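You operate a simulated robot arm through the tools that you are given. There is no shell and no other tool.

Carry out the task below with a simulated robot arm. There is one attempt and no reset: what you move stays moved.

JOB
Put things in order on the top of the workbench. At the end: the blue coupling from the top of the workbench stands on top of the black tape; the white small yellow carton stands where the grey oil bottle stood; the red driver stands where the blue coupling stood; the grey oil bottle from the top of the workbench stands where the red driver stood; whatever was shut is shut again. Leave all else as you found it, and nothing knocked over.

It is judged by the outcome, as a careful person would: the job done as asked, and still so three seconds after it is handed in. It fails if anything else is knocked over, pushed out of place, dropped, spilled or broken.

ROBOT AND FRAMES
A 7-joint arm with a two-finger gripper, fixed in place. Base frame: the origin is at the foot of the arm, x ahead of it, y to its left, z up; the work surface is at about z = 0. Lengths are in mm, angles in degrees, forces in N, time in s.
With the tool pointing down near the work surface it reaches from about 160 to 380 mm from the base axis. Its first joint turns from -72.0 to 72.0 degrees. Payload 0.6 kg.
The TCP is the grasp point between the finger pads, 22 mm short of the fingertips. In the tool frame z runs along the fingers and y along their closing line. The gripper opens to 92 mm; its body begins 65 mm behind the TCP.
Orientation is that of the tool frame in the base frame, as [roll, pitch, yaw] about the fixed x, y, z axes, in that order (R = Rz(yaw) Ry(pitch) Rx(roll)). With the fingers straight down and closing along the base's y, the tool's x points along the base's -x, its y along +y and its z along -z.

CONTROLS
- The arm moves only by the tool move_arm. Its argument "moves" is a list of rows, each a list of 3 entries, a list of its own where there are three numbers: the shift along the tool's x, y, z in mm, then the turn, a rotation vector about the tool's x, y, z in degrees, then the opening, from 0 (shut) to 1 (fully open). In form: [[[dx, dy, dz], [rx, ry, rz], jaw], ...]. A call has 1 to 20 rows; each row is the pose to reach, as a shift and turn from the pose commanded when the call began, along the tool's axes at that moment. Each row takes 0.2 s and may step no farther than 50 mm and 8.6 degrees from the row before; otherwise, or with a gripper value out of range, the whole call is refused. Where a pose cannot be reached the arm comes as near as it can. A force on the tool above 40 N (or 10 N above the force at the start of the call, whichever is more), or a blocked arm, ends the call early, and 0.2 s more pass. Each finger travels about 59.9 mm/s and halts on what it meets, pressing with about 26 N; the grip force reading is that of the motor and also rises with nothing between the fingers. The clock runs only during rows and for 0.2 s after the last one: add rows that repeat a pose to give the fingers time. It gives the time, the measured TCP pose, the force on the tool (base axes), the opening and the grip force at its end, in the units of the frame above (readings bear some noise), with the torque about the TCP (base axes, N m) and any sound that the robot's microphone picked up, and new pictures: "show" is both (left out), scene, wrist or none.
- Cameras (640 x 400 px; columns grow to the right, rows downward): "scene" is fixed at [62.2, -287.3, 388.1]; the picture's right is [0.65, -0.76, 0.00], its down [-0.53, -0.45, -0.71] and it looks along [0.54, 0.46, -0.70] (base axes); focal length 214 px, centre (320, 200). "wrist" rides on the gripper at [71, 19, -102] in the tool frame; the picture's right is [-0.26, 0.97, 0.00], its down [-0.75, -0.20, -0.62] and it looks along [-0.60, -0.16, 0.78] (tool axes); focal length 280 px, centre (320, 200).
- measure_at(camera, pixels): for up to 12 pixels [column, row] of the newest picture of that camera ("zoom" is the newest enlarged one), the place [x, y, z] in the base frame of the surface seen there, good to about 2 mm. No time passes.
- zoom(camera, box): a new picture of the part [left, top, right, bottom] of that camera's present view, enlarged. No time passes.
- finish_job(): hands the job in; it is judged then, once.

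Unless the task says otherwise, let go and move clear before handing in.

The tools are called after "Emit:" as name(argument=value, ...) on one line, values as JSON. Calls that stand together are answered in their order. move_arm: Moves the arm, as the interface text tells. Its arguments: {"type":"object","properties":{"moves":{"type":"array","items":{"type":"array"}},"show":{"type":"string","enum":["both","scene","wrist","none"]}},"required":["moves"]} The other tools are called the same way: measure_at (camera, pixels) gives the place of the surface under pixels of a picture; zoom (camera, box) takes an enlarged picture of a part of a camera's view; finish_job () hands the job in.

At the start:

```text
clock: 0.0
tool_pos: [193.4, -140.4, 259.0]
orientation: [-179.9, -0.1, -180.0]
force: [-0.7, -0.3, -0.4]
wrist_torque: [-0.01, 0.04, 0.04]
grip_width: 92.1
finger_force: 0.1
```

scene: 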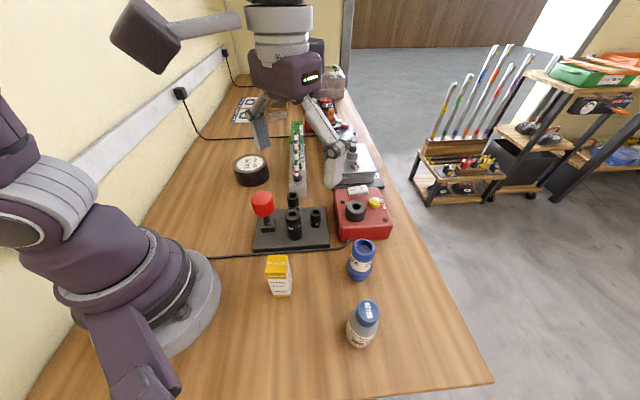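
wrist: 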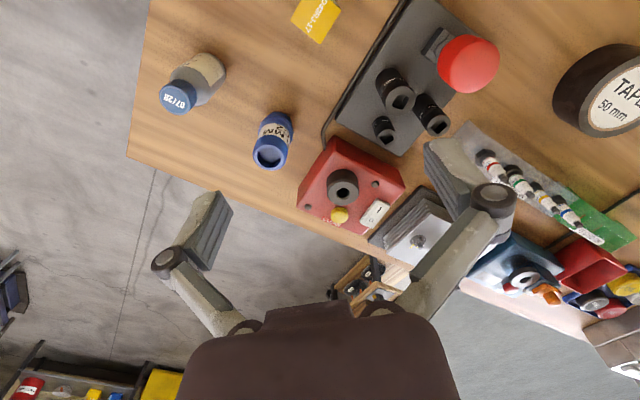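

The scene picture shows a blue coupling near (361,259), a grey bottle with a blue cap near (362,325), the yellow carton near (279,275), the black tape near (251,170) and a red-handled object near (263,207). I'll zoom in and measure before moving anything.

Emit:
zoom(camera="scene", box=[220, 140, 420, 265])

Emit:
measure_at(camera="scene", pixels=[[361, 244], [358, 278], [368, 308], [358, 345], [278, 258], [280, 295], [251, 162], [250, 185], [263, 205], [294, 218], [330, 240], [255, 245]])

Emit:
zoom(camera="scene", box=[240, 230, 420, 365])

Emit:
zoom(camera="scene", box=[220, 60, 400, 200])

```text
3.20 times, centred on (320, 202) of scene
```

zoom: 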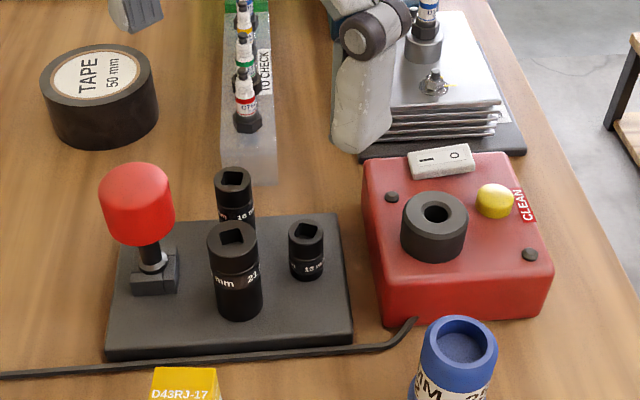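

```text
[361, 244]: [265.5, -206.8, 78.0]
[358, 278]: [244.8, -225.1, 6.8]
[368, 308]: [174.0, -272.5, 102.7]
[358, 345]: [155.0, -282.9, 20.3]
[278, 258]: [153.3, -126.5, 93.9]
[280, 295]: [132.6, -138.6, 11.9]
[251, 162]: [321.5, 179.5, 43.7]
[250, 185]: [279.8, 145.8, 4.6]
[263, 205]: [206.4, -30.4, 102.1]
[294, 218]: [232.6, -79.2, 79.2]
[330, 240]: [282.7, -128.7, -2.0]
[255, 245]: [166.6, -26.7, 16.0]
```

```text
2.96 times, centred on (330, 298) of scene
```

zoom: 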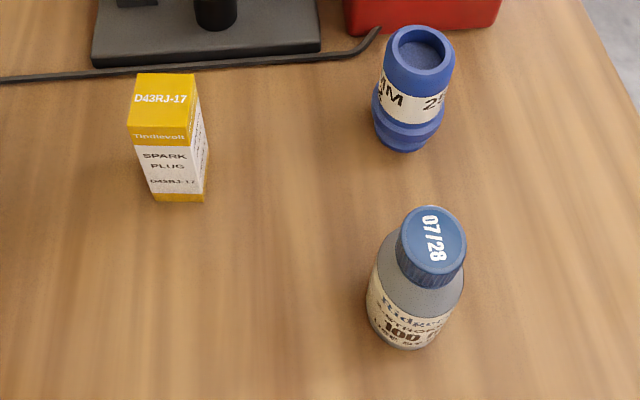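

```text
2.86 times, centred on (310, 130) of scene
```

zoom: 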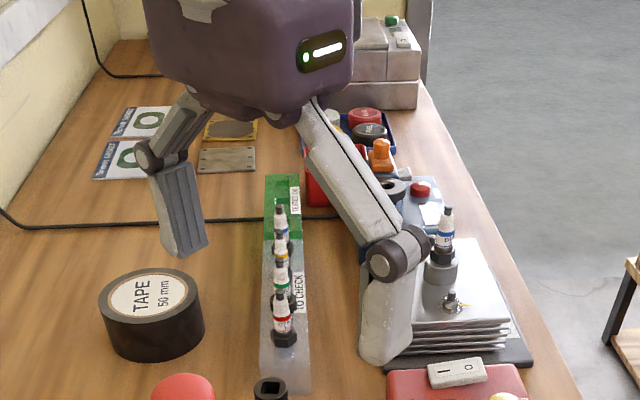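

The red-handled object at scene (263,207) has a foot standing on the black plate and is probably the driver. I'll look closer at it and at the other target items.

Emit:
zoom(camera="scene", box=[235, 180, 315, 260])

Emit:
zoom(camera="wrist", box=[340, 0, 540, 160])

Emit:
zoom(camera="wrist", box=[130, 0, 370, 190])

Emit:
zoom(camera="wrist", box=[420, 120, 640, 350])

Emit:
zoom(camera="scene", box=[400, 30, 640, 210])

```text
5.00 times, centred on (275, 220) of scene
```

zoom: 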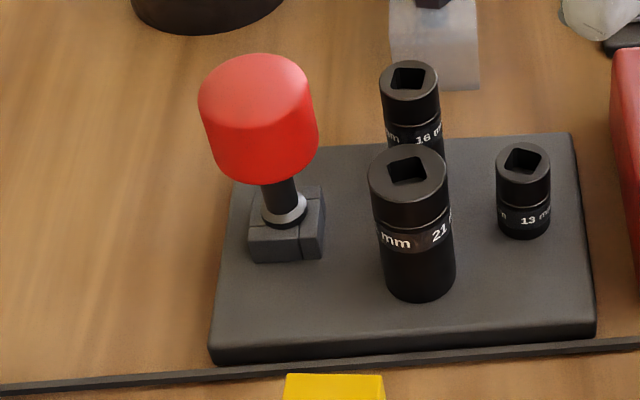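

```text
2.50 times, centred on (440, 80) of wrist
```

zoom: 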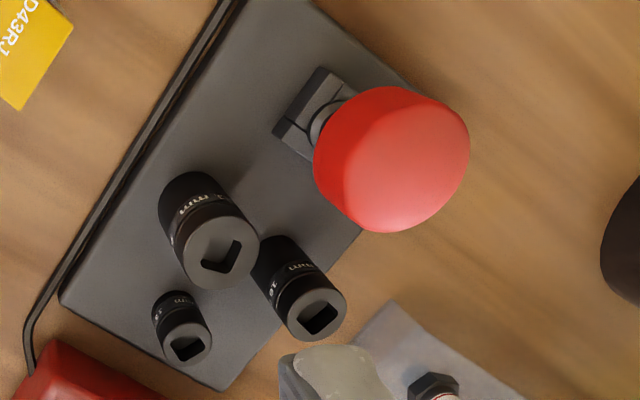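

```text
2.11 times, centred on (250, 95) of wrist
```

zoom: 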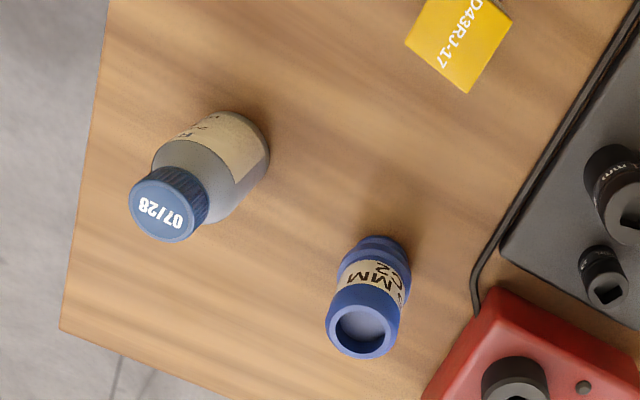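

```text
1.74 times, centred on (530, 235) of wrist
```

zoom: 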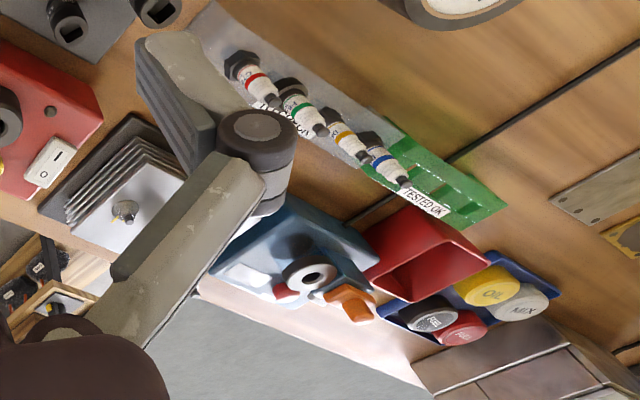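

```text
2.22 times, centred on (520, 120) of scene
```

zoom: 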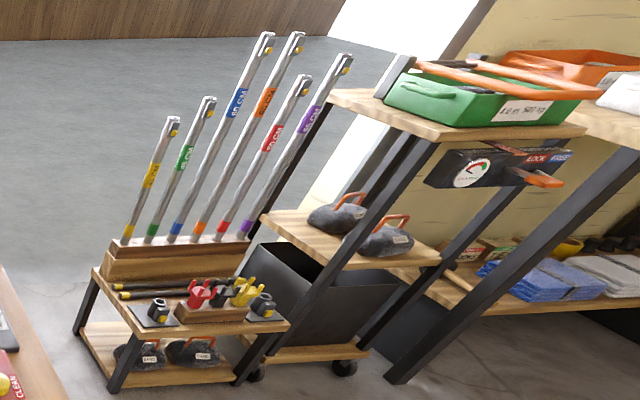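

The driver seems to rest on a grey seamed foot on the plate at about scene (268,225). I need to know whether that foot belongs to the driver, so I'll zoom in further and measure around it.

Emit:
zoom(camera="scene", box=[250, 190, 290, 220])

Emit:
zoom(camera="wrist", box=[415, 15, 505, 105])

Emit:
zoom(camera="scene", box=[255, 210, 287, 235])

Emit:
measure_at(camera="zoom", pixels=[[300, 100], [180, 300], [300, 400], [420, 300], [200, 370], [400, 350], [450, 150], [100, 150], [250, 200], [500, 300], [60, 350], [350, 30]])

```text
13.33 times, centred on (270, 205) of scene
```

zoom: 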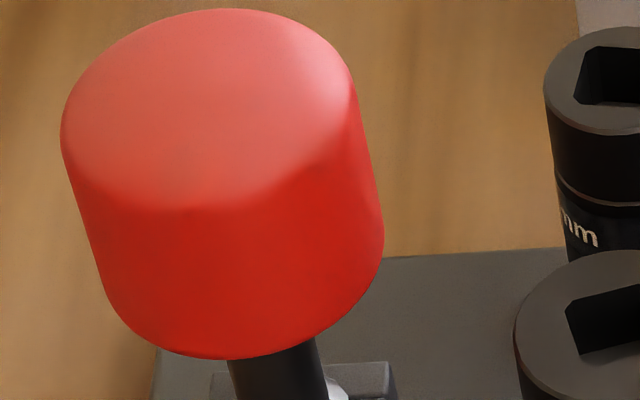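

```text
4.44 times, centred on (460, 60) of wrist
```

zoom: 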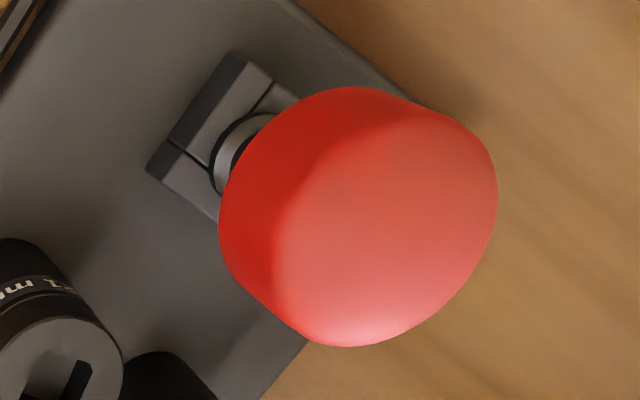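

```text
16.00 times, centred on (271, 222) of scene
```

zoom: 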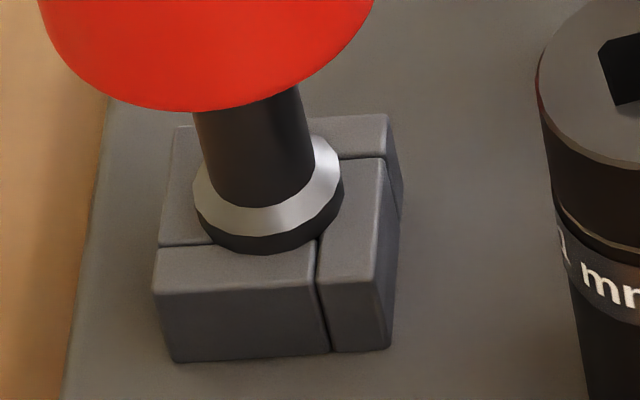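

```text
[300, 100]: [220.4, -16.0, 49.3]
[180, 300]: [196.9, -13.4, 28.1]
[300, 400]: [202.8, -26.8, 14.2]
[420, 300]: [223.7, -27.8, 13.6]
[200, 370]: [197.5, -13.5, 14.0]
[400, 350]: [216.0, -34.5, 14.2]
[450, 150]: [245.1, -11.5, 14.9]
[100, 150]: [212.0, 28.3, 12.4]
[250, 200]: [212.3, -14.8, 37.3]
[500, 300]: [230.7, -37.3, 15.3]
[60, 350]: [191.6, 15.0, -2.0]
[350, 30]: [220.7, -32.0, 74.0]
```

The grey foot is a four-piece block fixed on the plate, with the driver's collar sitting on it at about zoom (265,200). Next I'll measure the coupling, bottle, carton and tape precisely.

Emit:
zoom(camera="scene", box=[340, 232, 388, 287])

Emit:
measure_at(camera="scene", pixels=[[351, 245], [363, 240], [375, 245], [364, 252], [362, 246], [350, 262], [360, 262], [372, 262], [348, 272], [359, 280], [370, 272], [359, 283]])

Emit:
zoom(camera="scene", box=[335, 290, 391, 355])

Emit:
measure_at(camera="scene", pixels=[[357, 311], [368, 301], [378, 312], [366, 323], [367, 312], [352, 325], [348, 335], [360, 340], [374, 336], [360, 347], [347, 340], [372, 342]])

Emit:
zoom(camera="scene", box=[258, 248, 300, 303])

Emit:
measure_at(camera="scene", pixels=[[268, 256], [286, 256], [284, 262], [267, 264], [276, 259], [277, 270], [280, 285], [290, 285], [272, 296], [288, 297], [271, 292], [291, 292]])

Emit:
zoom(camera="scene", box=[225, 145, 280, 195])

Emit:
measure_at(camera="scene", pixels=[[235, 164], [267, 163], [251, 156], [252, 170], [245, 163], [258, 162], [240, 163], [262, 160], [236, 175], [251, 187], [269, 175], [251, 180]])

```text
7.27 times, centred on (364, 260) of scene
```

zoom: 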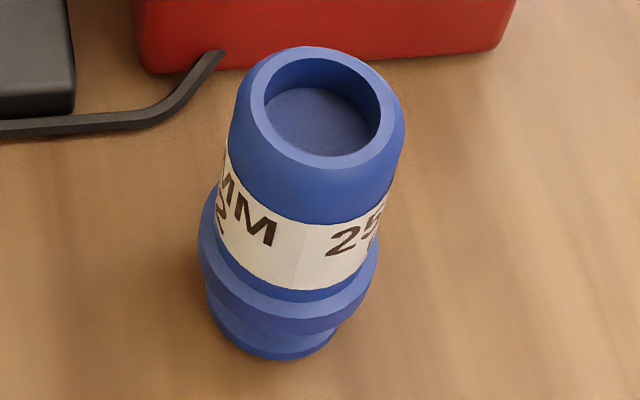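

```text
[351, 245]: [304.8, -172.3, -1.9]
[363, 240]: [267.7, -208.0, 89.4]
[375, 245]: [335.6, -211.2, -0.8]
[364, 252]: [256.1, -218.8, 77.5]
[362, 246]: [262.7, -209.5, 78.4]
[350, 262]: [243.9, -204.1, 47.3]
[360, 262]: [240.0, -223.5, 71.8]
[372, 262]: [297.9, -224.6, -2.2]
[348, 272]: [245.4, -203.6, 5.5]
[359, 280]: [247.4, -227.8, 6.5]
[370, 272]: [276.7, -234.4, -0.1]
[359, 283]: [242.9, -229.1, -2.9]
```

```text
6.15 times, centred on (363, 322) of scene
```

zoom: 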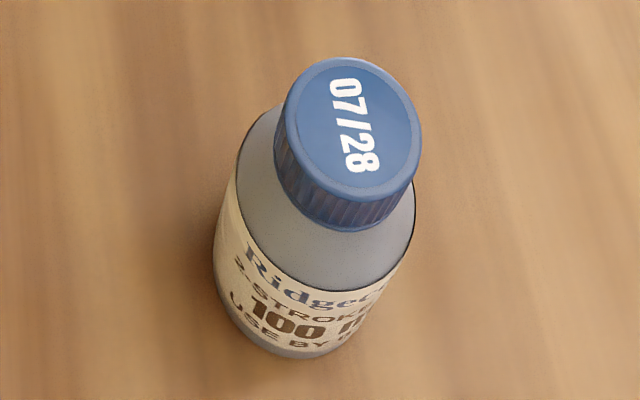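

```text
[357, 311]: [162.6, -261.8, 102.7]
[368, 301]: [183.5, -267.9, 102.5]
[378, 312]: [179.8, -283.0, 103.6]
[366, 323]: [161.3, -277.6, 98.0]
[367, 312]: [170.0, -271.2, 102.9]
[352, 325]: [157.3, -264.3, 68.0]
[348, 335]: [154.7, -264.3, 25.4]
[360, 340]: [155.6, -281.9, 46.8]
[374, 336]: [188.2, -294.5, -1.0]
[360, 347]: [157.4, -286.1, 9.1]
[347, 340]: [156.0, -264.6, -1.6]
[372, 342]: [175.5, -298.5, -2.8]
```

```text
7.27 times, centred on (279, 276) of scene
```

zoom: 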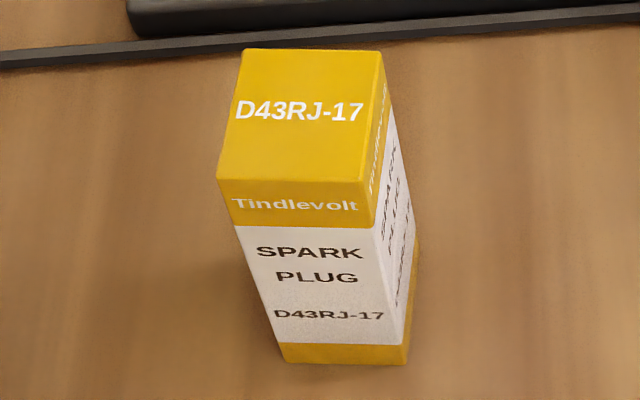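

```text
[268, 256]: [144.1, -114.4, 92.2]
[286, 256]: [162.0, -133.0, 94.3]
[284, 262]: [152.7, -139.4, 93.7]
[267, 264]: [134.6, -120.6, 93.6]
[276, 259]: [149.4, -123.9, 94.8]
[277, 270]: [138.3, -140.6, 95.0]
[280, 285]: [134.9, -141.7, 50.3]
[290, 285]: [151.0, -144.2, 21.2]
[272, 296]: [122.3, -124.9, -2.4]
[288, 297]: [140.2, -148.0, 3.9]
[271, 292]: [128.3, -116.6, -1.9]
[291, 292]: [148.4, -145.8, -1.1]
```

```text
8.00 times, centred on (252, 170) of scene
```

zoom: 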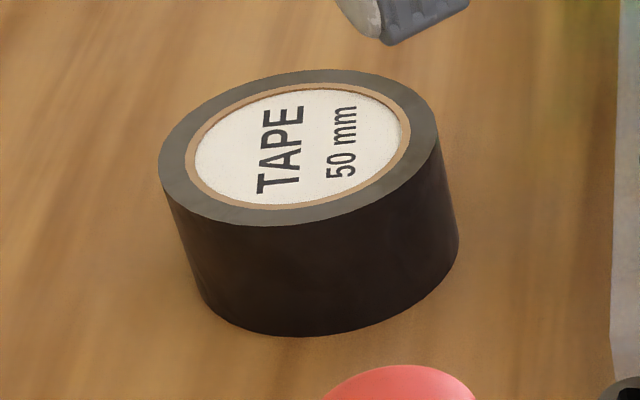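

```text
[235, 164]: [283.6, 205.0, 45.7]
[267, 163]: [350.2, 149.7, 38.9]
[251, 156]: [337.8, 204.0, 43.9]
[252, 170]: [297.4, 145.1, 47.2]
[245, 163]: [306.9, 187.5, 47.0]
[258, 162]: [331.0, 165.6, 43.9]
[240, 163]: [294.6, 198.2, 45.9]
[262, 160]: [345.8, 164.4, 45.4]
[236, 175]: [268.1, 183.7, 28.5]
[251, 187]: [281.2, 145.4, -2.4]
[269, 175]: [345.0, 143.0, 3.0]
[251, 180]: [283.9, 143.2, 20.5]
```

The coupling is roughly 38 mm across at the top, the tape top is about 46 mm high and the carton is rotated about 45°. I'll measure the rims and the red box through zoomed views.

Emit:
zoom(camera="scene", box=[340, 232, 388, 287])

Emit:
measure_at(camera="zoom", pixels=[[253, 100], [390, 115], [310, 55], [335, 162], [320, 120], [245, 150], [320, 185], [385, 180], [300, 240], [205, 250], [290, 310], [270, 352]])

Emit:
measure_at(camera="scene", pixels=[[335, 190], [342, 237], [389, 235], [379, 190], [355, 205], [388, 200], [345, 225], [372, 203], [362, 190], [340, 195], [350, 238], [380, 237]])

Emit:
zoom(camera="wrist", box=[230, 100, 310, 180])

Emit:
measure_at(camera="zoom", pixels=[[180, 430], [320, 330], [320, 520], [420, 430], [300, 430], [320, 100], [320, 350], [200, 380], [450, 380], [330, 300]])

```text
7.27 times, centred on (364, 260) of scene
```

zoom: 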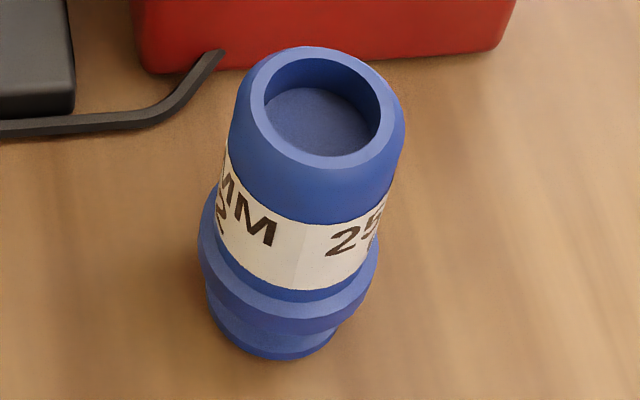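

```text
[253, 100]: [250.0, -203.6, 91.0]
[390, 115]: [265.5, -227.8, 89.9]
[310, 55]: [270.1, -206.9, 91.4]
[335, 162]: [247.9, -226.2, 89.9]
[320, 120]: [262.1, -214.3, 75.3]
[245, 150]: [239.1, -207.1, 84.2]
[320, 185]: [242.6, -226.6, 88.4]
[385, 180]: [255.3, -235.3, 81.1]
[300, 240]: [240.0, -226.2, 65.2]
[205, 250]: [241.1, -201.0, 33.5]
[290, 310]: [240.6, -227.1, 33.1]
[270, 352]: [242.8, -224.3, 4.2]
```

```text
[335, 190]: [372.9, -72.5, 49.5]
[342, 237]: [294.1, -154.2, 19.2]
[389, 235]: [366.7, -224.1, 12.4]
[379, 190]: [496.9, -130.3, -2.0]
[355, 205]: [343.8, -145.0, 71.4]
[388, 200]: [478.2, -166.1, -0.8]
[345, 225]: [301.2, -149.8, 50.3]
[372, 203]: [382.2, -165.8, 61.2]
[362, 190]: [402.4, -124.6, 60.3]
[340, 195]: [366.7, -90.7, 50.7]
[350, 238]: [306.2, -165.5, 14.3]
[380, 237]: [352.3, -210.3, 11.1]
```

```text
5.00 times, centred on (270, 140) of wrist
```

zoom: 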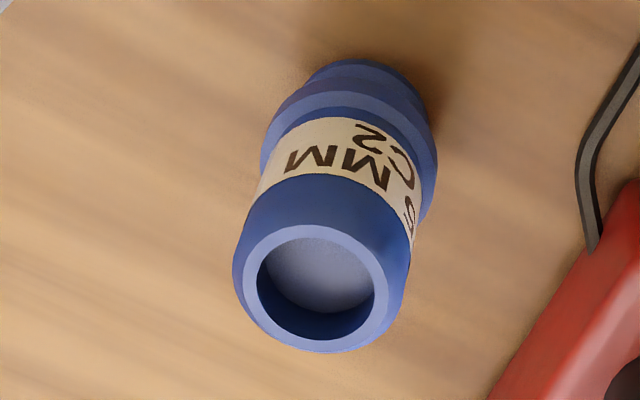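

```text
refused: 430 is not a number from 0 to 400
```

The coupling rim is at about z=90, centred near (257,-216), and the red box is about 70 mm beyond it. I'll cross-check from the wrist zoom before descending.

Emit:
measure_at(camera="zoom", pixels=[[247, 280], [318, 232], [396, 285], [318, 345], [320, 280], [330, 150], [350, 85], [300, 120], [270, 160], [425, 180], [250, 230], [400, 240]])

```text
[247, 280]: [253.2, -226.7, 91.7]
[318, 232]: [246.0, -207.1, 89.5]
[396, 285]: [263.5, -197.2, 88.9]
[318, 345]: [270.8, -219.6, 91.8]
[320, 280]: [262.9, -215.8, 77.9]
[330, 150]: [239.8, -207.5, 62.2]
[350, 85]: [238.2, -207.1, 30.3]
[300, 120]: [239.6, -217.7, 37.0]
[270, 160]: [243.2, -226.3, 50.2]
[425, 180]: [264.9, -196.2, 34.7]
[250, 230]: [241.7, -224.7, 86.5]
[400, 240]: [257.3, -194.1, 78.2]
```

The coupling centre is about (258,-214.5) with radius about 19 mm. I'll move above it with the jaws partly open, staying well over its 90 mm top.

Emit:
move_arm(moves=[[[-16.1, -18.5, 24.7], [0, 0, 0], 0.9], [[-32.3, -37, 49.5], [0, 0, 0], 0.8], [[-48.4, -55.6, 74.2], [0, 0, 0], 0.75], [[-64.6, -74.1, 99], [0, 0, 0], 0.75], [[-64.6, -74.1, 99], [0, 0, 0], 0.75]])

```text
clock: 1.2
tool_pos: [256.9, -216.1, 159.3]
orientation: [180.0, 0.0, -180.0]
force: [-0.3, 0.8, 1.0]
wrist_torque: [-0.02, -0.01, 0.03]
grip_width: 69.1
finger_force: 0.0
```

scene: 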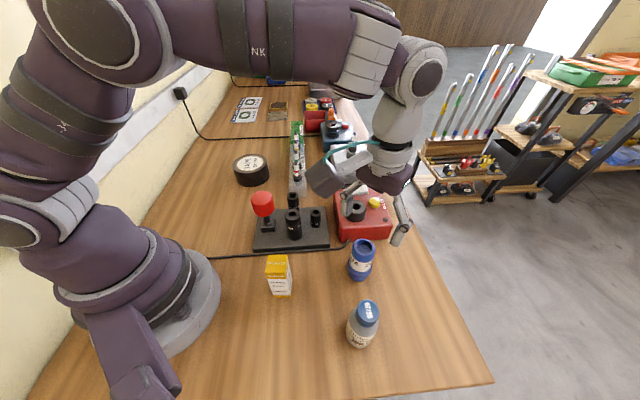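
wrist: 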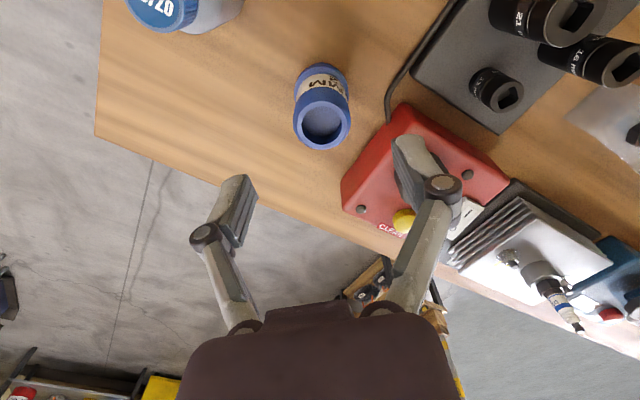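

The coupling rim sits at wrist (322,124), right where the point under the TCP should project, so I'm centred. I'll descend straight down to about z=66 and close.

Emit:
move_arm(moves=[[[0, 0, 30], [0, 0, 0], 0.75], [[0, 0, 60], [0, 0, 0], 0.75], [[0, 0, 80], [0, 0, 0], 0.75], [[0, 0, 94], [0, 0, 0], 0.75], [[0, 0, 94], [0, 0, 0], 0.75]])

```text
clock: 2.4
tool_pos: [257.0, -213.8, 66.9]
orientation: [179.9, 0.0, 180.0]
force: [0.2, 0.2, -1.0]
wrist_torque: [0.0, -0.01, 0.01]
grip_width: 69.1
finger_force: 0.1
```

scene: 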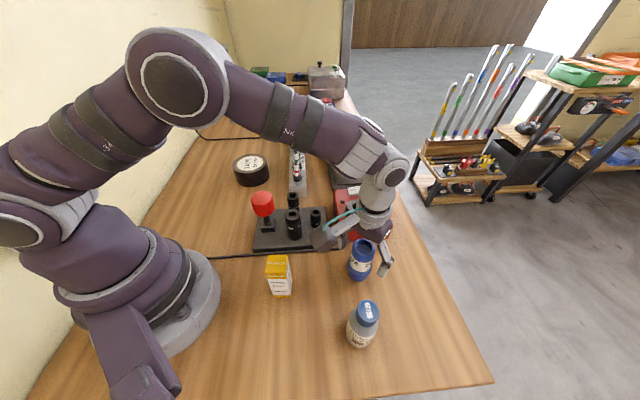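
wrist: 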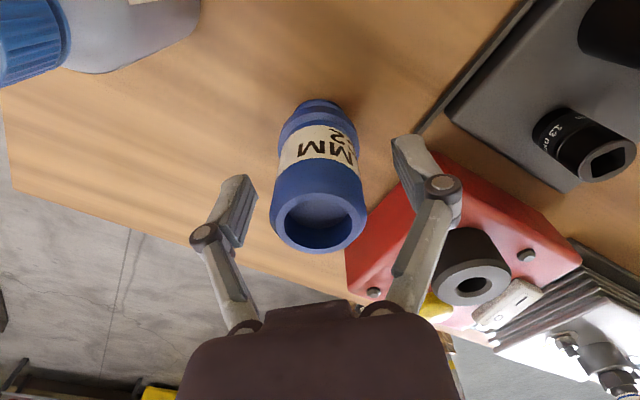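

The coupling is between the fingers (rim at wrist (320,222), as predicted). I'll close the jaws and check the grip.

Emit:
move_arm(moves=[[[0, 0, 94], [0, 0, 0], 0.3], [[0, 0, 94], [0, 0, 0], 0.3], [[0, 0, 94], [0, 0, 0], 0.3], [[0, 0, 94], [0, 0, 0], 0.3]], show="wrist")

```text
refused: row 1 steps farther than a row can; nothing moved
```

The call was refused because offsets restart from the pose at the beginning of each call. I'll close in place with zero shift.

Emit:
move_arm(moves=[[[0, 0, 0], [0, 0, 0], 0.3], [[0, 0, 0], [0, 0, 0], 0.3], [[0, 0, 0], [0, 0, 0], 0.3], [[0, 0, 0], [0, 0, 0], 0.3]], show="wrist")

```text
clock: 3.4
tool_pos: [257.2, -215.3, 67.3]
orientation: [179.9, 0.1, -179.9]
force: [-0.2, -1.6, 5.3]
wrist_torque: [-0.03, 0.02, -0.03]
grip_width: 37.0
finger_force: 26.1
```

wrist: 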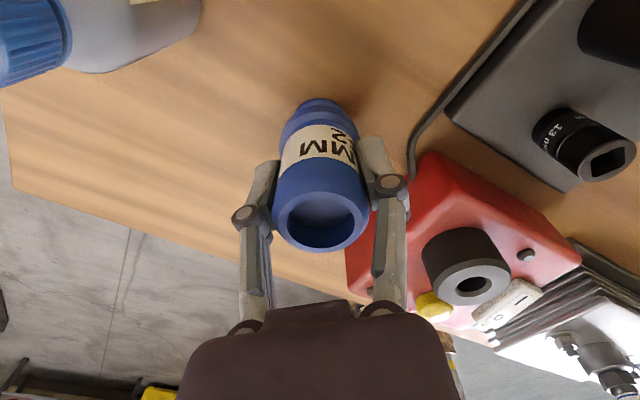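

The jaws stopped at 37 mm with 26 N, so the coupling is held. I'll lift straight up.

Emit:
move_arm(moves=[[[0, 0, -10], [0, 0, 0], 0.3], [[0, 0, -40], [0, 0, 0], 0.3], [[0, 0, -80], [0, 0, 0], 0.3], [[0, 0, -120], [0, 0, 0], 0.3], [[0, 0, -150], [0, 0, 0], 0.3], [[0, 0, -150], [0, 0, 0], 0.3]])

Emit:
measure_at(camera="scene", pixels=[[358, 278], [350, 270], [351, 262]])

```text
clock: 4.8
tool_pos: [256.5, -212.8, 217.3]
orientation: [180.0, 0.1, 179.9]
force: [0.2, 0.2, -1.3]
wrist_torque: [-0.04, 0.0, 0.0]
grip_width: 37.0
finger_force: 26.1
```

scene: 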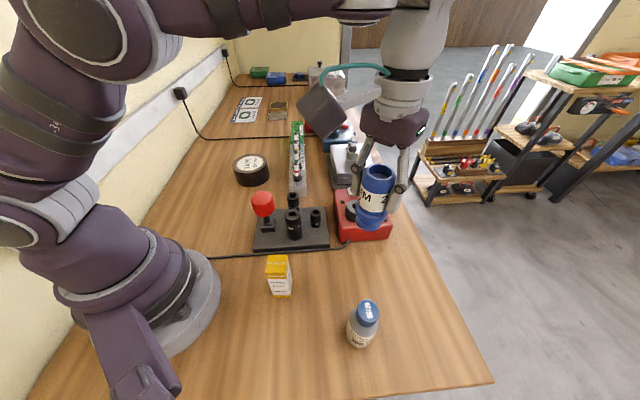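
wrist: 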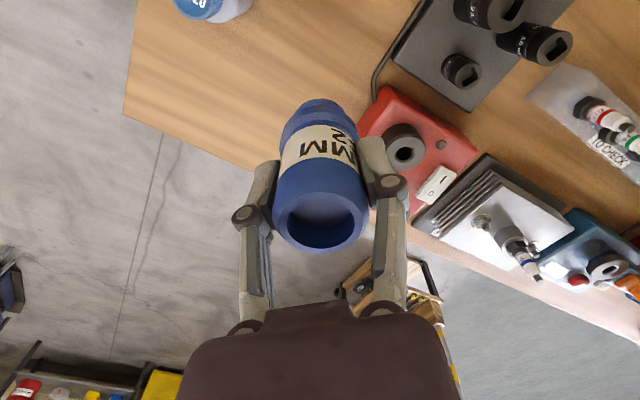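

```text
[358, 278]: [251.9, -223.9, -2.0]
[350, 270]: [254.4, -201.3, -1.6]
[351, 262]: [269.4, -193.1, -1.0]
```

The coupling is lifted cleanly. I'll measure the tape rim and the tall items along the way before moving across.

Emit:
zoom(camera="scene", box=[225, 145, 280, 195])

Emit:
measure_at(camera="zoom", pixels=[[175, 155], [425, 120], [320, 78], [280, 215], [200, 205], [380, 195], [240, 95], [400, 90], [230, 150], [300, 150], [370, 150], [300, 110]])

Emit:
measure_at(camera="scene", pixels=[[297, 125], [296, 140], [296, 155], [297, 175], [292, 195], [350, 150], [343, 155], [245, 170], [330, 70], [312, 80]])

```text
8.00 times, centred on (252, 170) of scene
```

zoom: 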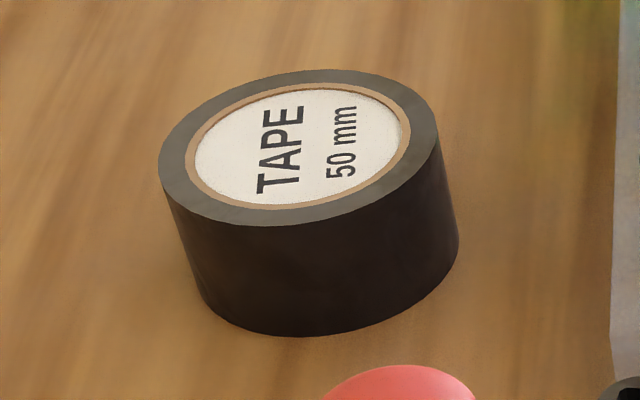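

```text
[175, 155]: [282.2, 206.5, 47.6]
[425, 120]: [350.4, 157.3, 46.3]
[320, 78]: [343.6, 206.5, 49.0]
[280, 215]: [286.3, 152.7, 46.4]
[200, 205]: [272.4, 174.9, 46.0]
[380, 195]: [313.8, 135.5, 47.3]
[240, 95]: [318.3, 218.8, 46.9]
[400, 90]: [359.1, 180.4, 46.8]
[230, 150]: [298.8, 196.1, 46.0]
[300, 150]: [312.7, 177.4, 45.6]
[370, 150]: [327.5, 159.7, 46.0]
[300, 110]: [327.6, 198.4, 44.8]
```

```text
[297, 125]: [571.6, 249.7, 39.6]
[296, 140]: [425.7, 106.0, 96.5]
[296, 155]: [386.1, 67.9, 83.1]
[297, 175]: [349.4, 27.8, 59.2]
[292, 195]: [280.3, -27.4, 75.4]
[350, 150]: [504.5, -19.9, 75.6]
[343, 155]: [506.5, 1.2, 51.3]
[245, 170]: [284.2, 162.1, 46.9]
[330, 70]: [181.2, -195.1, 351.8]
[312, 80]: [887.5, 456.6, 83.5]
```

The tape centre comes out at about (316,178) with its top at z≈46. I'll carry the coupling across at the same height; its bottom will be about 150 mm up, above everything on the way.

Emit:
move_arm(moves=[[[-4, 28, 0], [0, 0, 0], 0.3], [[-9, 65, 0], [0, 0, 0], 0.3], [[-15, 103, 0], [0, 0, 0], 0.3], [[-21, 141, 0], [0, 0, 0], 0.3], [[-27, 180, 0], [0, 0, 0], 0.3], [[-33, 219, 0], [0, 0, 0], 0.3], [[-38, 258, 0], [0, 0, 0], 0.3], [[-44, 297, 0], [0, 0, 0], 0.3], [[-50, 335, 0], [0, 0, 0], 0.3], [[-55, 370, 0], [0, 0, 0], 0.3], [[-57.8, 392.5, 0], [0, 0, 0], 0.3], [[-57.8, 392.5, 0], [0, 0, 0], 0.3], [[-57.8, 392.5, 0], [0, 0, 0], 0.3]])

```text
clock: 7.6
tool_pos: [308.7, 175.6, 213.3]
orientation: [180.0, 0.0, 180.0]
force: [-0.6, -0.4, -0.5]
wrist_torque: [0.0, -0.02, -0.02]
grip_width: 37.2
finger_force: 26.2
out of reach, approached as far as the arm can: row 11, 12, 13
```

scene: 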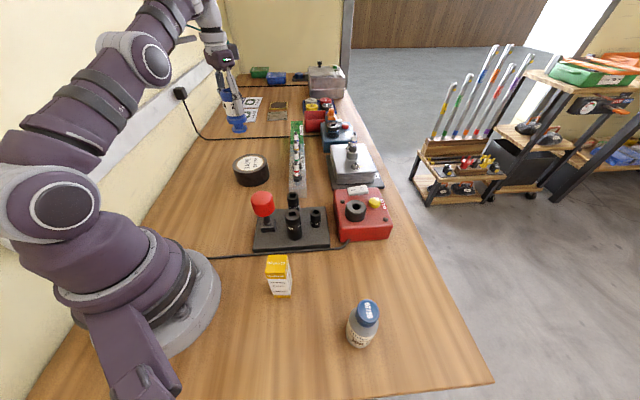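
wrist: 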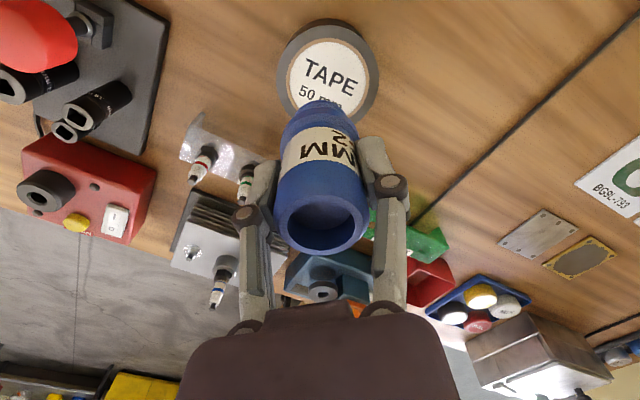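

Near the reach limit at this height the arm stopped a few mm short, at (308.7,175.6). Lower down it has more reach, so I'll descend partway and check the position again.

Emit:
move_arm(moves=[[[0, 0, 20], [0, 0, 0], 0.3], [[0, 0, 40], [0, 0, 0], 0.3], [[0, 0, 65], [0, 0, 0], 0.3], [[0, 0, 65], [0, 0, 0], 0.3]])

```text
clock: 8.6
tool_pos: [308.0, 173.6, 148.0]
orientation: [-179.9, 0.0, -180.0]
force: [-0.1, 0.5, -1.2]
wrist_torque: [0.03, 0.01, -0.02]
grip_width: 36.9
finger_force: 25.6
```

scene: 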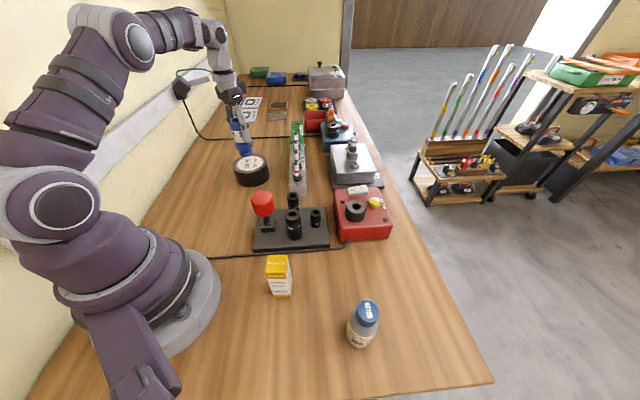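
wrist: 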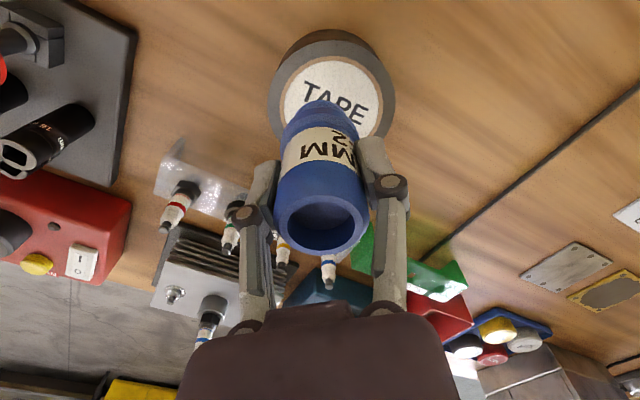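

After descending, the TCP reads (308,173.6,148). I'll measure the tape again from the wrist view and the coupling's bottom from the scene view to set the final shift.

Emit:
measure_at(camera="wrist", pixels=[[272, 105], [290, 62], [330, 45], [370, 58], [390, 95], [383, 125], [300, 90], [340, 80], [370, 100], [275, 130], [350, 100], [320, 110]])

Emit:
zoom(camera="scene", box=[215, 95, 285, 195])

Emit:
measure_at(camera="zoom", pixels=[[300, 190], [320, 190], [330, 170], [315, 200], [300, 222], [325, 222], [310, 225], [260, 250], [385, 240], [320, 285], [290, 250], [350, 250]])

```text
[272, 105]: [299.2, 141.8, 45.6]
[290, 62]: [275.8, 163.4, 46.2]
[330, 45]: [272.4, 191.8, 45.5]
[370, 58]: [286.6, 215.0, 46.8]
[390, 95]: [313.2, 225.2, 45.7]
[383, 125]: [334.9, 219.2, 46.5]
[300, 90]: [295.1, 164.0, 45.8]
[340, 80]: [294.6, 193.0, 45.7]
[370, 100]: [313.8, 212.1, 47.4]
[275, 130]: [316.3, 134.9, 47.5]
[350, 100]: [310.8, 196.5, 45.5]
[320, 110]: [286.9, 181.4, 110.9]
```

```text
4.00 times, centred on (250, 145) of scene
```

zoom: 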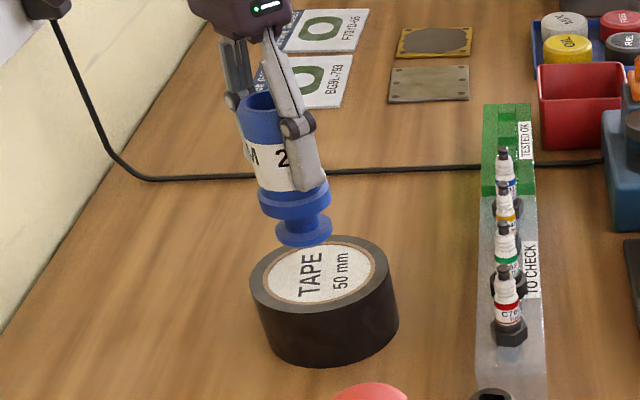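

```text
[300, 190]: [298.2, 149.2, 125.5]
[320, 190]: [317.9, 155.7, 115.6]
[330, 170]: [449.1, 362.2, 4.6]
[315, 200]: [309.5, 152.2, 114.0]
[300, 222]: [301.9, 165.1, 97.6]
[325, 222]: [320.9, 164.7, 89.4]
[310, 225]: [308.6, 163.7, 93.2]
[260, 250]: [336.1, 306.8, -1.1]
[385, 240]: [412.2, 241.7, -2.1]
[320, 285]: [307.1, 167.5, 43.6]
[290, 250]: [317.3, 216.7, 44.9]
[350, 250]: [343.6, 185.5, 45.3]
```

The tape centre is confirmed at about (315.8,179) with its top at z≈46, and the coupling is held upright. I'll shift about 8 mm outward and 4.5 mm left, then check.

Emit:
move_arm(moves=[[[-4, 2.2, 5], [0, 0, 0], 0.3], [[-7.5, 4.5, 15], [0, 0, 0], 0.3], [[-7.5, 4.5, 22], [0, 0, 0], 0.3], [[-7.5, 4.5, 22], [0, 0, 0], 0.3]])

```text
clock: 9.6
tool_pos: [314.7, 176.7, 126.1]
orientation: [-180.0, 0.0, -180.0]
force: [0.8, -0.3, -0.9]
wrist_torque: [0.0, -0.01, 0.02]
grip_width: 36.8
finger_force: 25.9
```

scene: 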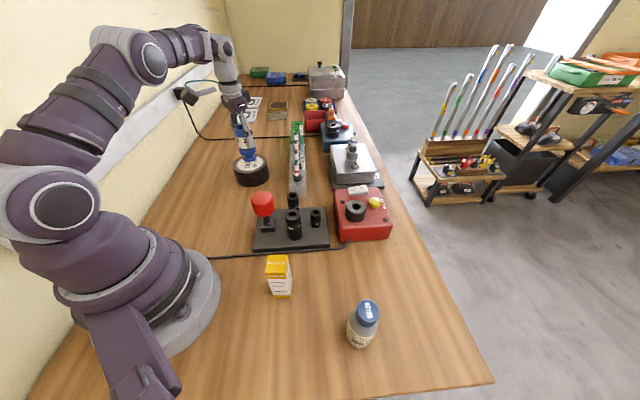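
wrist: 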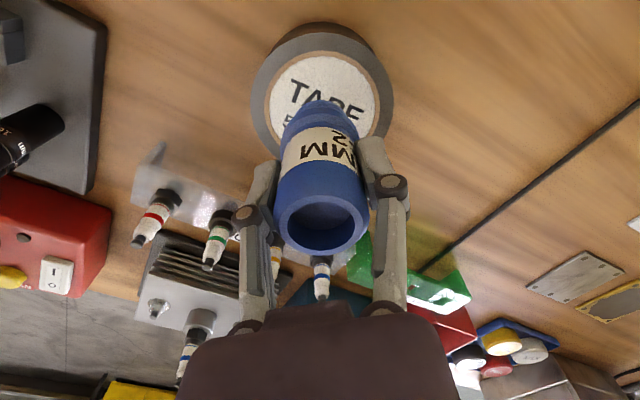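

The coupling is about 12 mm above the tape and nearly centred. I'll lower it gently with a small correction and watch the force.

Emit:
move_arm(moves=[[[-1, 1.5, 4], [0, 0, 0], 0.3], [[-1, 1.5, 8], [0, 0, 0], 0.3], [[-1, 1.5, 10], [0, 0, 0], 0.3], [[-1, 1.5, 10], [0, 0, 0], 0.3]], show="scene")

Emit:
zoom(camera="scene", box=[220, 120, 280, 195])

```text
clock: 10.6
tool_pos: [316.7, 181.6, 115.5]
orientation: [-180.0, 0.0, 180.0]
force: [-0.3, 0.2, -0.9]
wrist_torque: [0.0, 0.01, -0.01]
grip_width: 36.9
finger_force: 25.9
```

scene: 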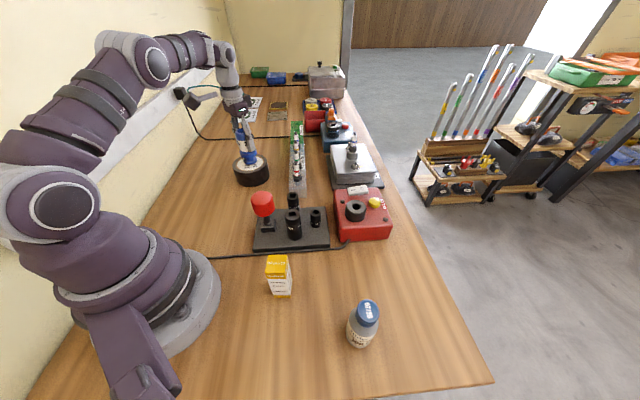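

```text
5.33 times, centred on (250, 158) of scene
```

zoom: 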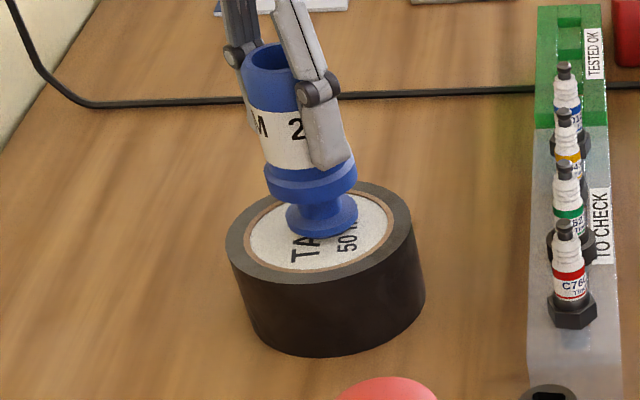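

It looks centred, with a small gap under the coupling at zoom (322,235). I'll lower it in 1 mm steps.

Emit:
move_arm(moves=[[[0, 0, 1], [0, 0, 0], 0.3], [[0, 0, 2], [0, 0, 0], 0.3], [[0, 0, 2], [0, 0, 0], 0.3]], show="none")

```text
clock: 11.4
tool_pos: [317.7, 178.9, 114.3]
orientation: [-179.9, 0.0, 179.9]
force: [0.4, 0.3, 9.0]
wrist_torque: [0.03, -0.09, -0.03]
grip_width: 36.8
finger_force: 25.7
```

The upward force of 9 N shows the coupling is resting on the tape. I'll open the jaws and rise straight up.

Emit:
move_arm(moves=[[[0, 0, 0], [0, 0, 0], 0.45], [[0, 0, 0], [0, 0, 0], 0.6], [[0, 0, 0], [0, 0, 0], 0.7], [[0, 0, 0], [0, 0, 0], 0.7], [[0, 0, -15], [0, 0, 0], 0.7], [[0, 0, -40], [0, 0, 0], 0.7], [[0, 0, -60], [0, 0, 0], 0.7], [[0, 0, -60], [0, 0, 0], 0.7]])

Emit:
zoom(camera="scene", box=[220, 120, 280, 195])

```text
clock: 13.2
tool_pos: [317.7, 180.3, 174.1]
orientation: [-180.0, 0.0, -180.0]
force: [1.0, 0.7, -1.0]
wrist_torque: [0.0, 0.03, -0.03]
grip_width: 64.4
finger_force: 0.1
```

scene: 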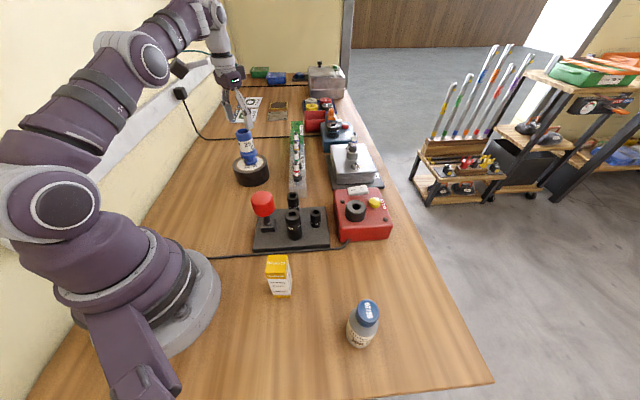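
wrist: 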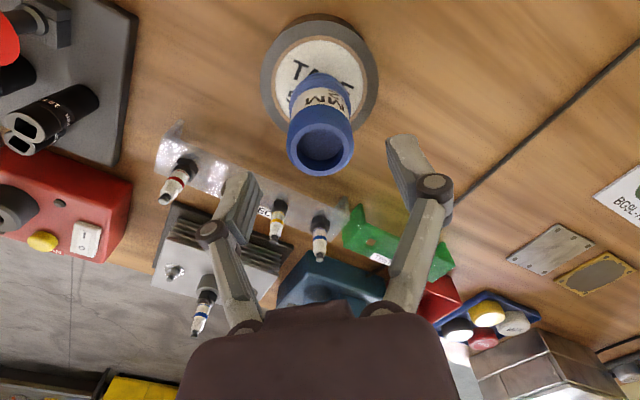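

```text
5.33 times, centred on (250, 158) of scene
```

zoom: 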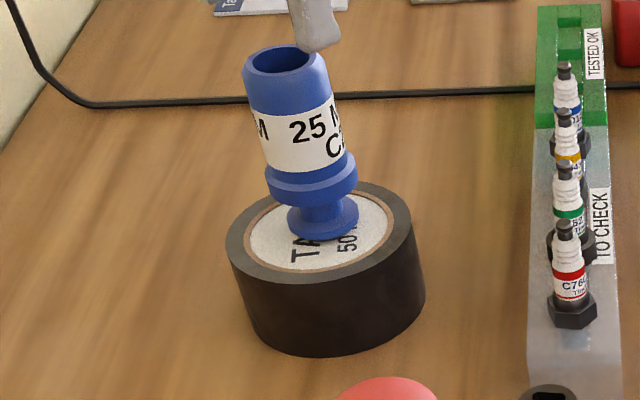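

The coupling stands upright on the tape. Next is the driver: I'll move toward it at a safe height and measure it from the wrist camera.

Emit:
move_arm(moves=[[[10, -20, -20], [0, 0, 0], 0.8], [[25, -50, -40], [0, 0, 0], 0.9], [[45, -90, -60], [0, 0, 0], 1.0], [[65, -130, -70], [0, 0, 0], 1.0], [[85, -165, -75], [0, 0, 0], 1.0], [[102, -195, -75], [0, 0, 0], 1.0], [[102, -195, -75], [0, 0, 0], 1.0]])

Emit:
zoom(camera="scene", box=[245, 185, 293, 235])

Emit:
measure_at(camera="zoom", pixels=[[130, 70], [285, 70], [210, 20], [210, 110], [210, 70], [150, 200], [260, 230], [320, 210], [200, 180], [300, 150], [280, 320], [370, 320]])

```text
clock: 14.8
tool_pos: [214.0, -14.8, 251.2]
orientation: [-180.0, 0.0, -180.0]
force: [0.1, 0.1, 0.0]
wrist_torque: [-0.02, -0.01, -0.01]
grip_width: 92.1
finger_force: 0.1
```

scene: 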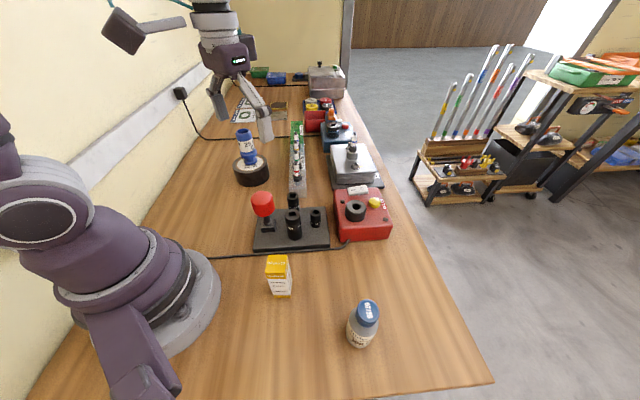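
wrist: 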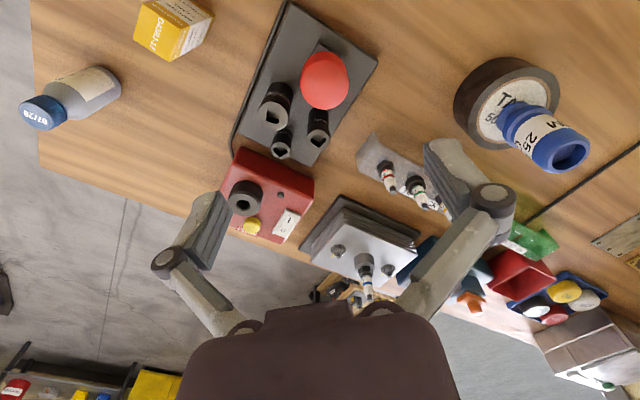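

```text
8.00 times, centred on (269, 210) of scene
```

zoom: 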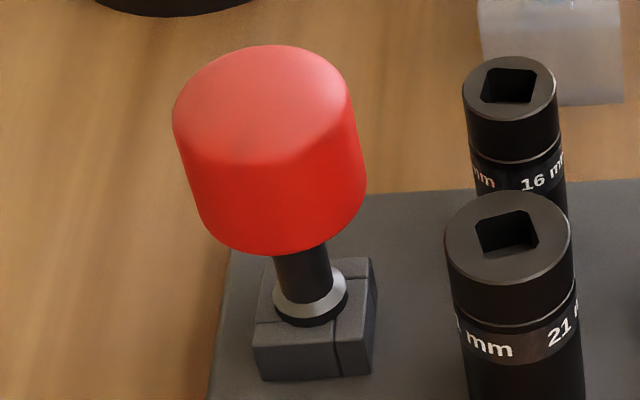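

```text
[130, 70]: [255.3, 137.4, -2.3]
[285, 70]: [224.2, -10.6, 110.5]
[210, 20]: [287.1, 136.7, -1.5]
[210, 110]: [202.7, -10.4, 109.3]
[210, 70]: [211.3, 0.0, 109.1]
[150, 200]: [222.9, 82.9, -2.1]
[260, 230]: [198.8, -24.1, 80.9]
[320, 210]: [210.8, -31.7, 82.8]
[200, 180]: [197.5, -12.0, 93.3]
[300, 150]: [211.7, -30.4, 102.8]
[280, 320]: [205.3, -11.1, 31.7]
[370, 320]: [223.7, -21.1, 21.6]
```

The driver's handle top is at z≈110 and the handle is about 40 mm across. I'll zoom the wrist view onto it for its centre and the block's orientation.

Emit:
zoom(camera="wrist", box=[274, 30, 374, 130])

Emit:
measure_at(camera="wrist", pixels=[[304, 82], [324, 60], [345, 80], [324, 104], [324, 82], [315, 95], [338, 95], [310, 65], [338, 65], [317, 47], [328, 49], [306, 68]])

```text
4.00 times, centred on (324, 80) of wrist
```

zoom: 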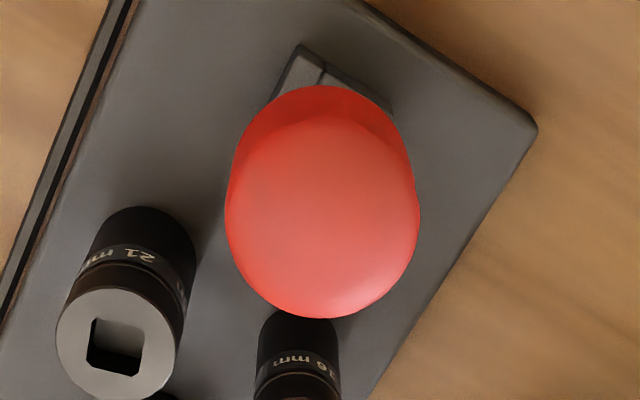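

```text
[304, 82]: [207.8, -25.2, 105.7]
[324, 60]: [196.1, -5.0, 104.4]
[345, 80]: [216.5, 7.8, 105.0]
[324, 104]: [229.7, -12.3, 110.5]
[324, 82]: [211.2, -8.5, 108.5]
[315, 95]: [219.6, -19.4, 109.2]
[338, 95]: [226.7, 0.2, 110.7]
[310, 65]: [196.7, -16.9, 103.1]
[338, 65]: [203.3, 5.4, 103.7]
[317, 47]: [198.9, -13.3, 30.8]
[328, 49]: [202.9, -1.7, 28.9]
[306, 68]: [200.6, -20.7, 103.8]
```

The driver's handle is centred near (212.5,-8.7), with sockets toward -y and +x. I'll turn the gripper 45° so the fingers avoid the sockets and come down to a hover above it.

Emit:
move_arm(moves=[[[0.5, 2, 16], [0, 0, 7.5], 1.0], [[1, 4, 32], [0, 0, 15], 0.95], [[1.5, 6.1, 48], [0, 0, 22.5], 0.9], [[1.5, 6.1, 64], [0, 0, 30], 0.85], [[1.5, 6.1, 80], [0, 0, 37.5], 0.8], [[1.5, 6.1, 96], [0, 0, 45], 0.75], [[1.5, 6.1, 96], [0, 0, 45], 0.75]])

```text
clock: 16.4
tool_pos: [213.1, -9.4, 152.0]
orientation: [180.0, 0.0, 134.9]
force: [-0.5, 0.6, -0.4]
wrist_torque: [0.01, -0.01, 0.01]
grip_width: 69.3
finger_force: 0.0
```

scene: 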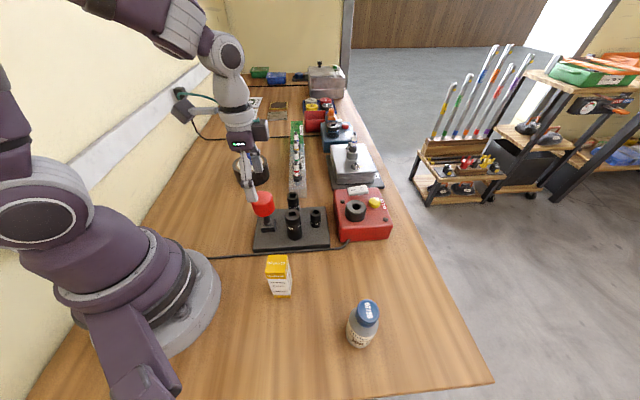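
wrist: 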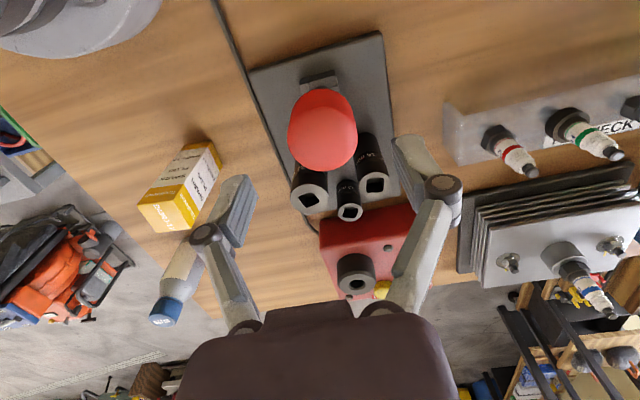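

The handle top lies at about wrist (322,140), close to the predicted spot. I'll measure its edges for a fine correction.

Emit:
measure_at(camera="wrist", pixels=[[290, 140], [356, 140], [323, 170], [323, 112], [322, 140], [300, 160], [345, 160], [302, 75], [336, 72], [300, 86], [340, 84], [320, 95]])

Emit:
zoom(camera="wrist", box=[260, 50, 390, 180])

```text
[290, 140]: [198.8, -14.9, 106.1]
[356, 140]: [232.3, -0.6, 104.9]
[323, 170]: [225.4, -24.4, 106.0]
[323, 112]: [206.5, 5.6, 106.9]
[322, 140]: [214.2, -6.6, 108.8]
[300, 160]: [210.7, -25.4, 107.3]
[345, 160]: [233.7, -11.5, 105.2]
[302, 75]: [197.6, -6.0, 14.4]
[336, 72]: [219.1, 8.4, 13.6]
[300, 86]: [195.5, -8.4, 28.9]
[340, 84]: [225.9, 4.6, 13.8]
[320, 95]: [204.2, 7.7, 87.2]
```

```text
3.08 times, centred on (325, 115) of wrist
```

zoom: 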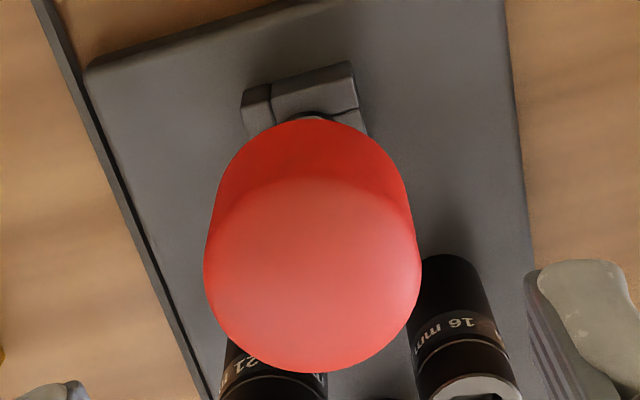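

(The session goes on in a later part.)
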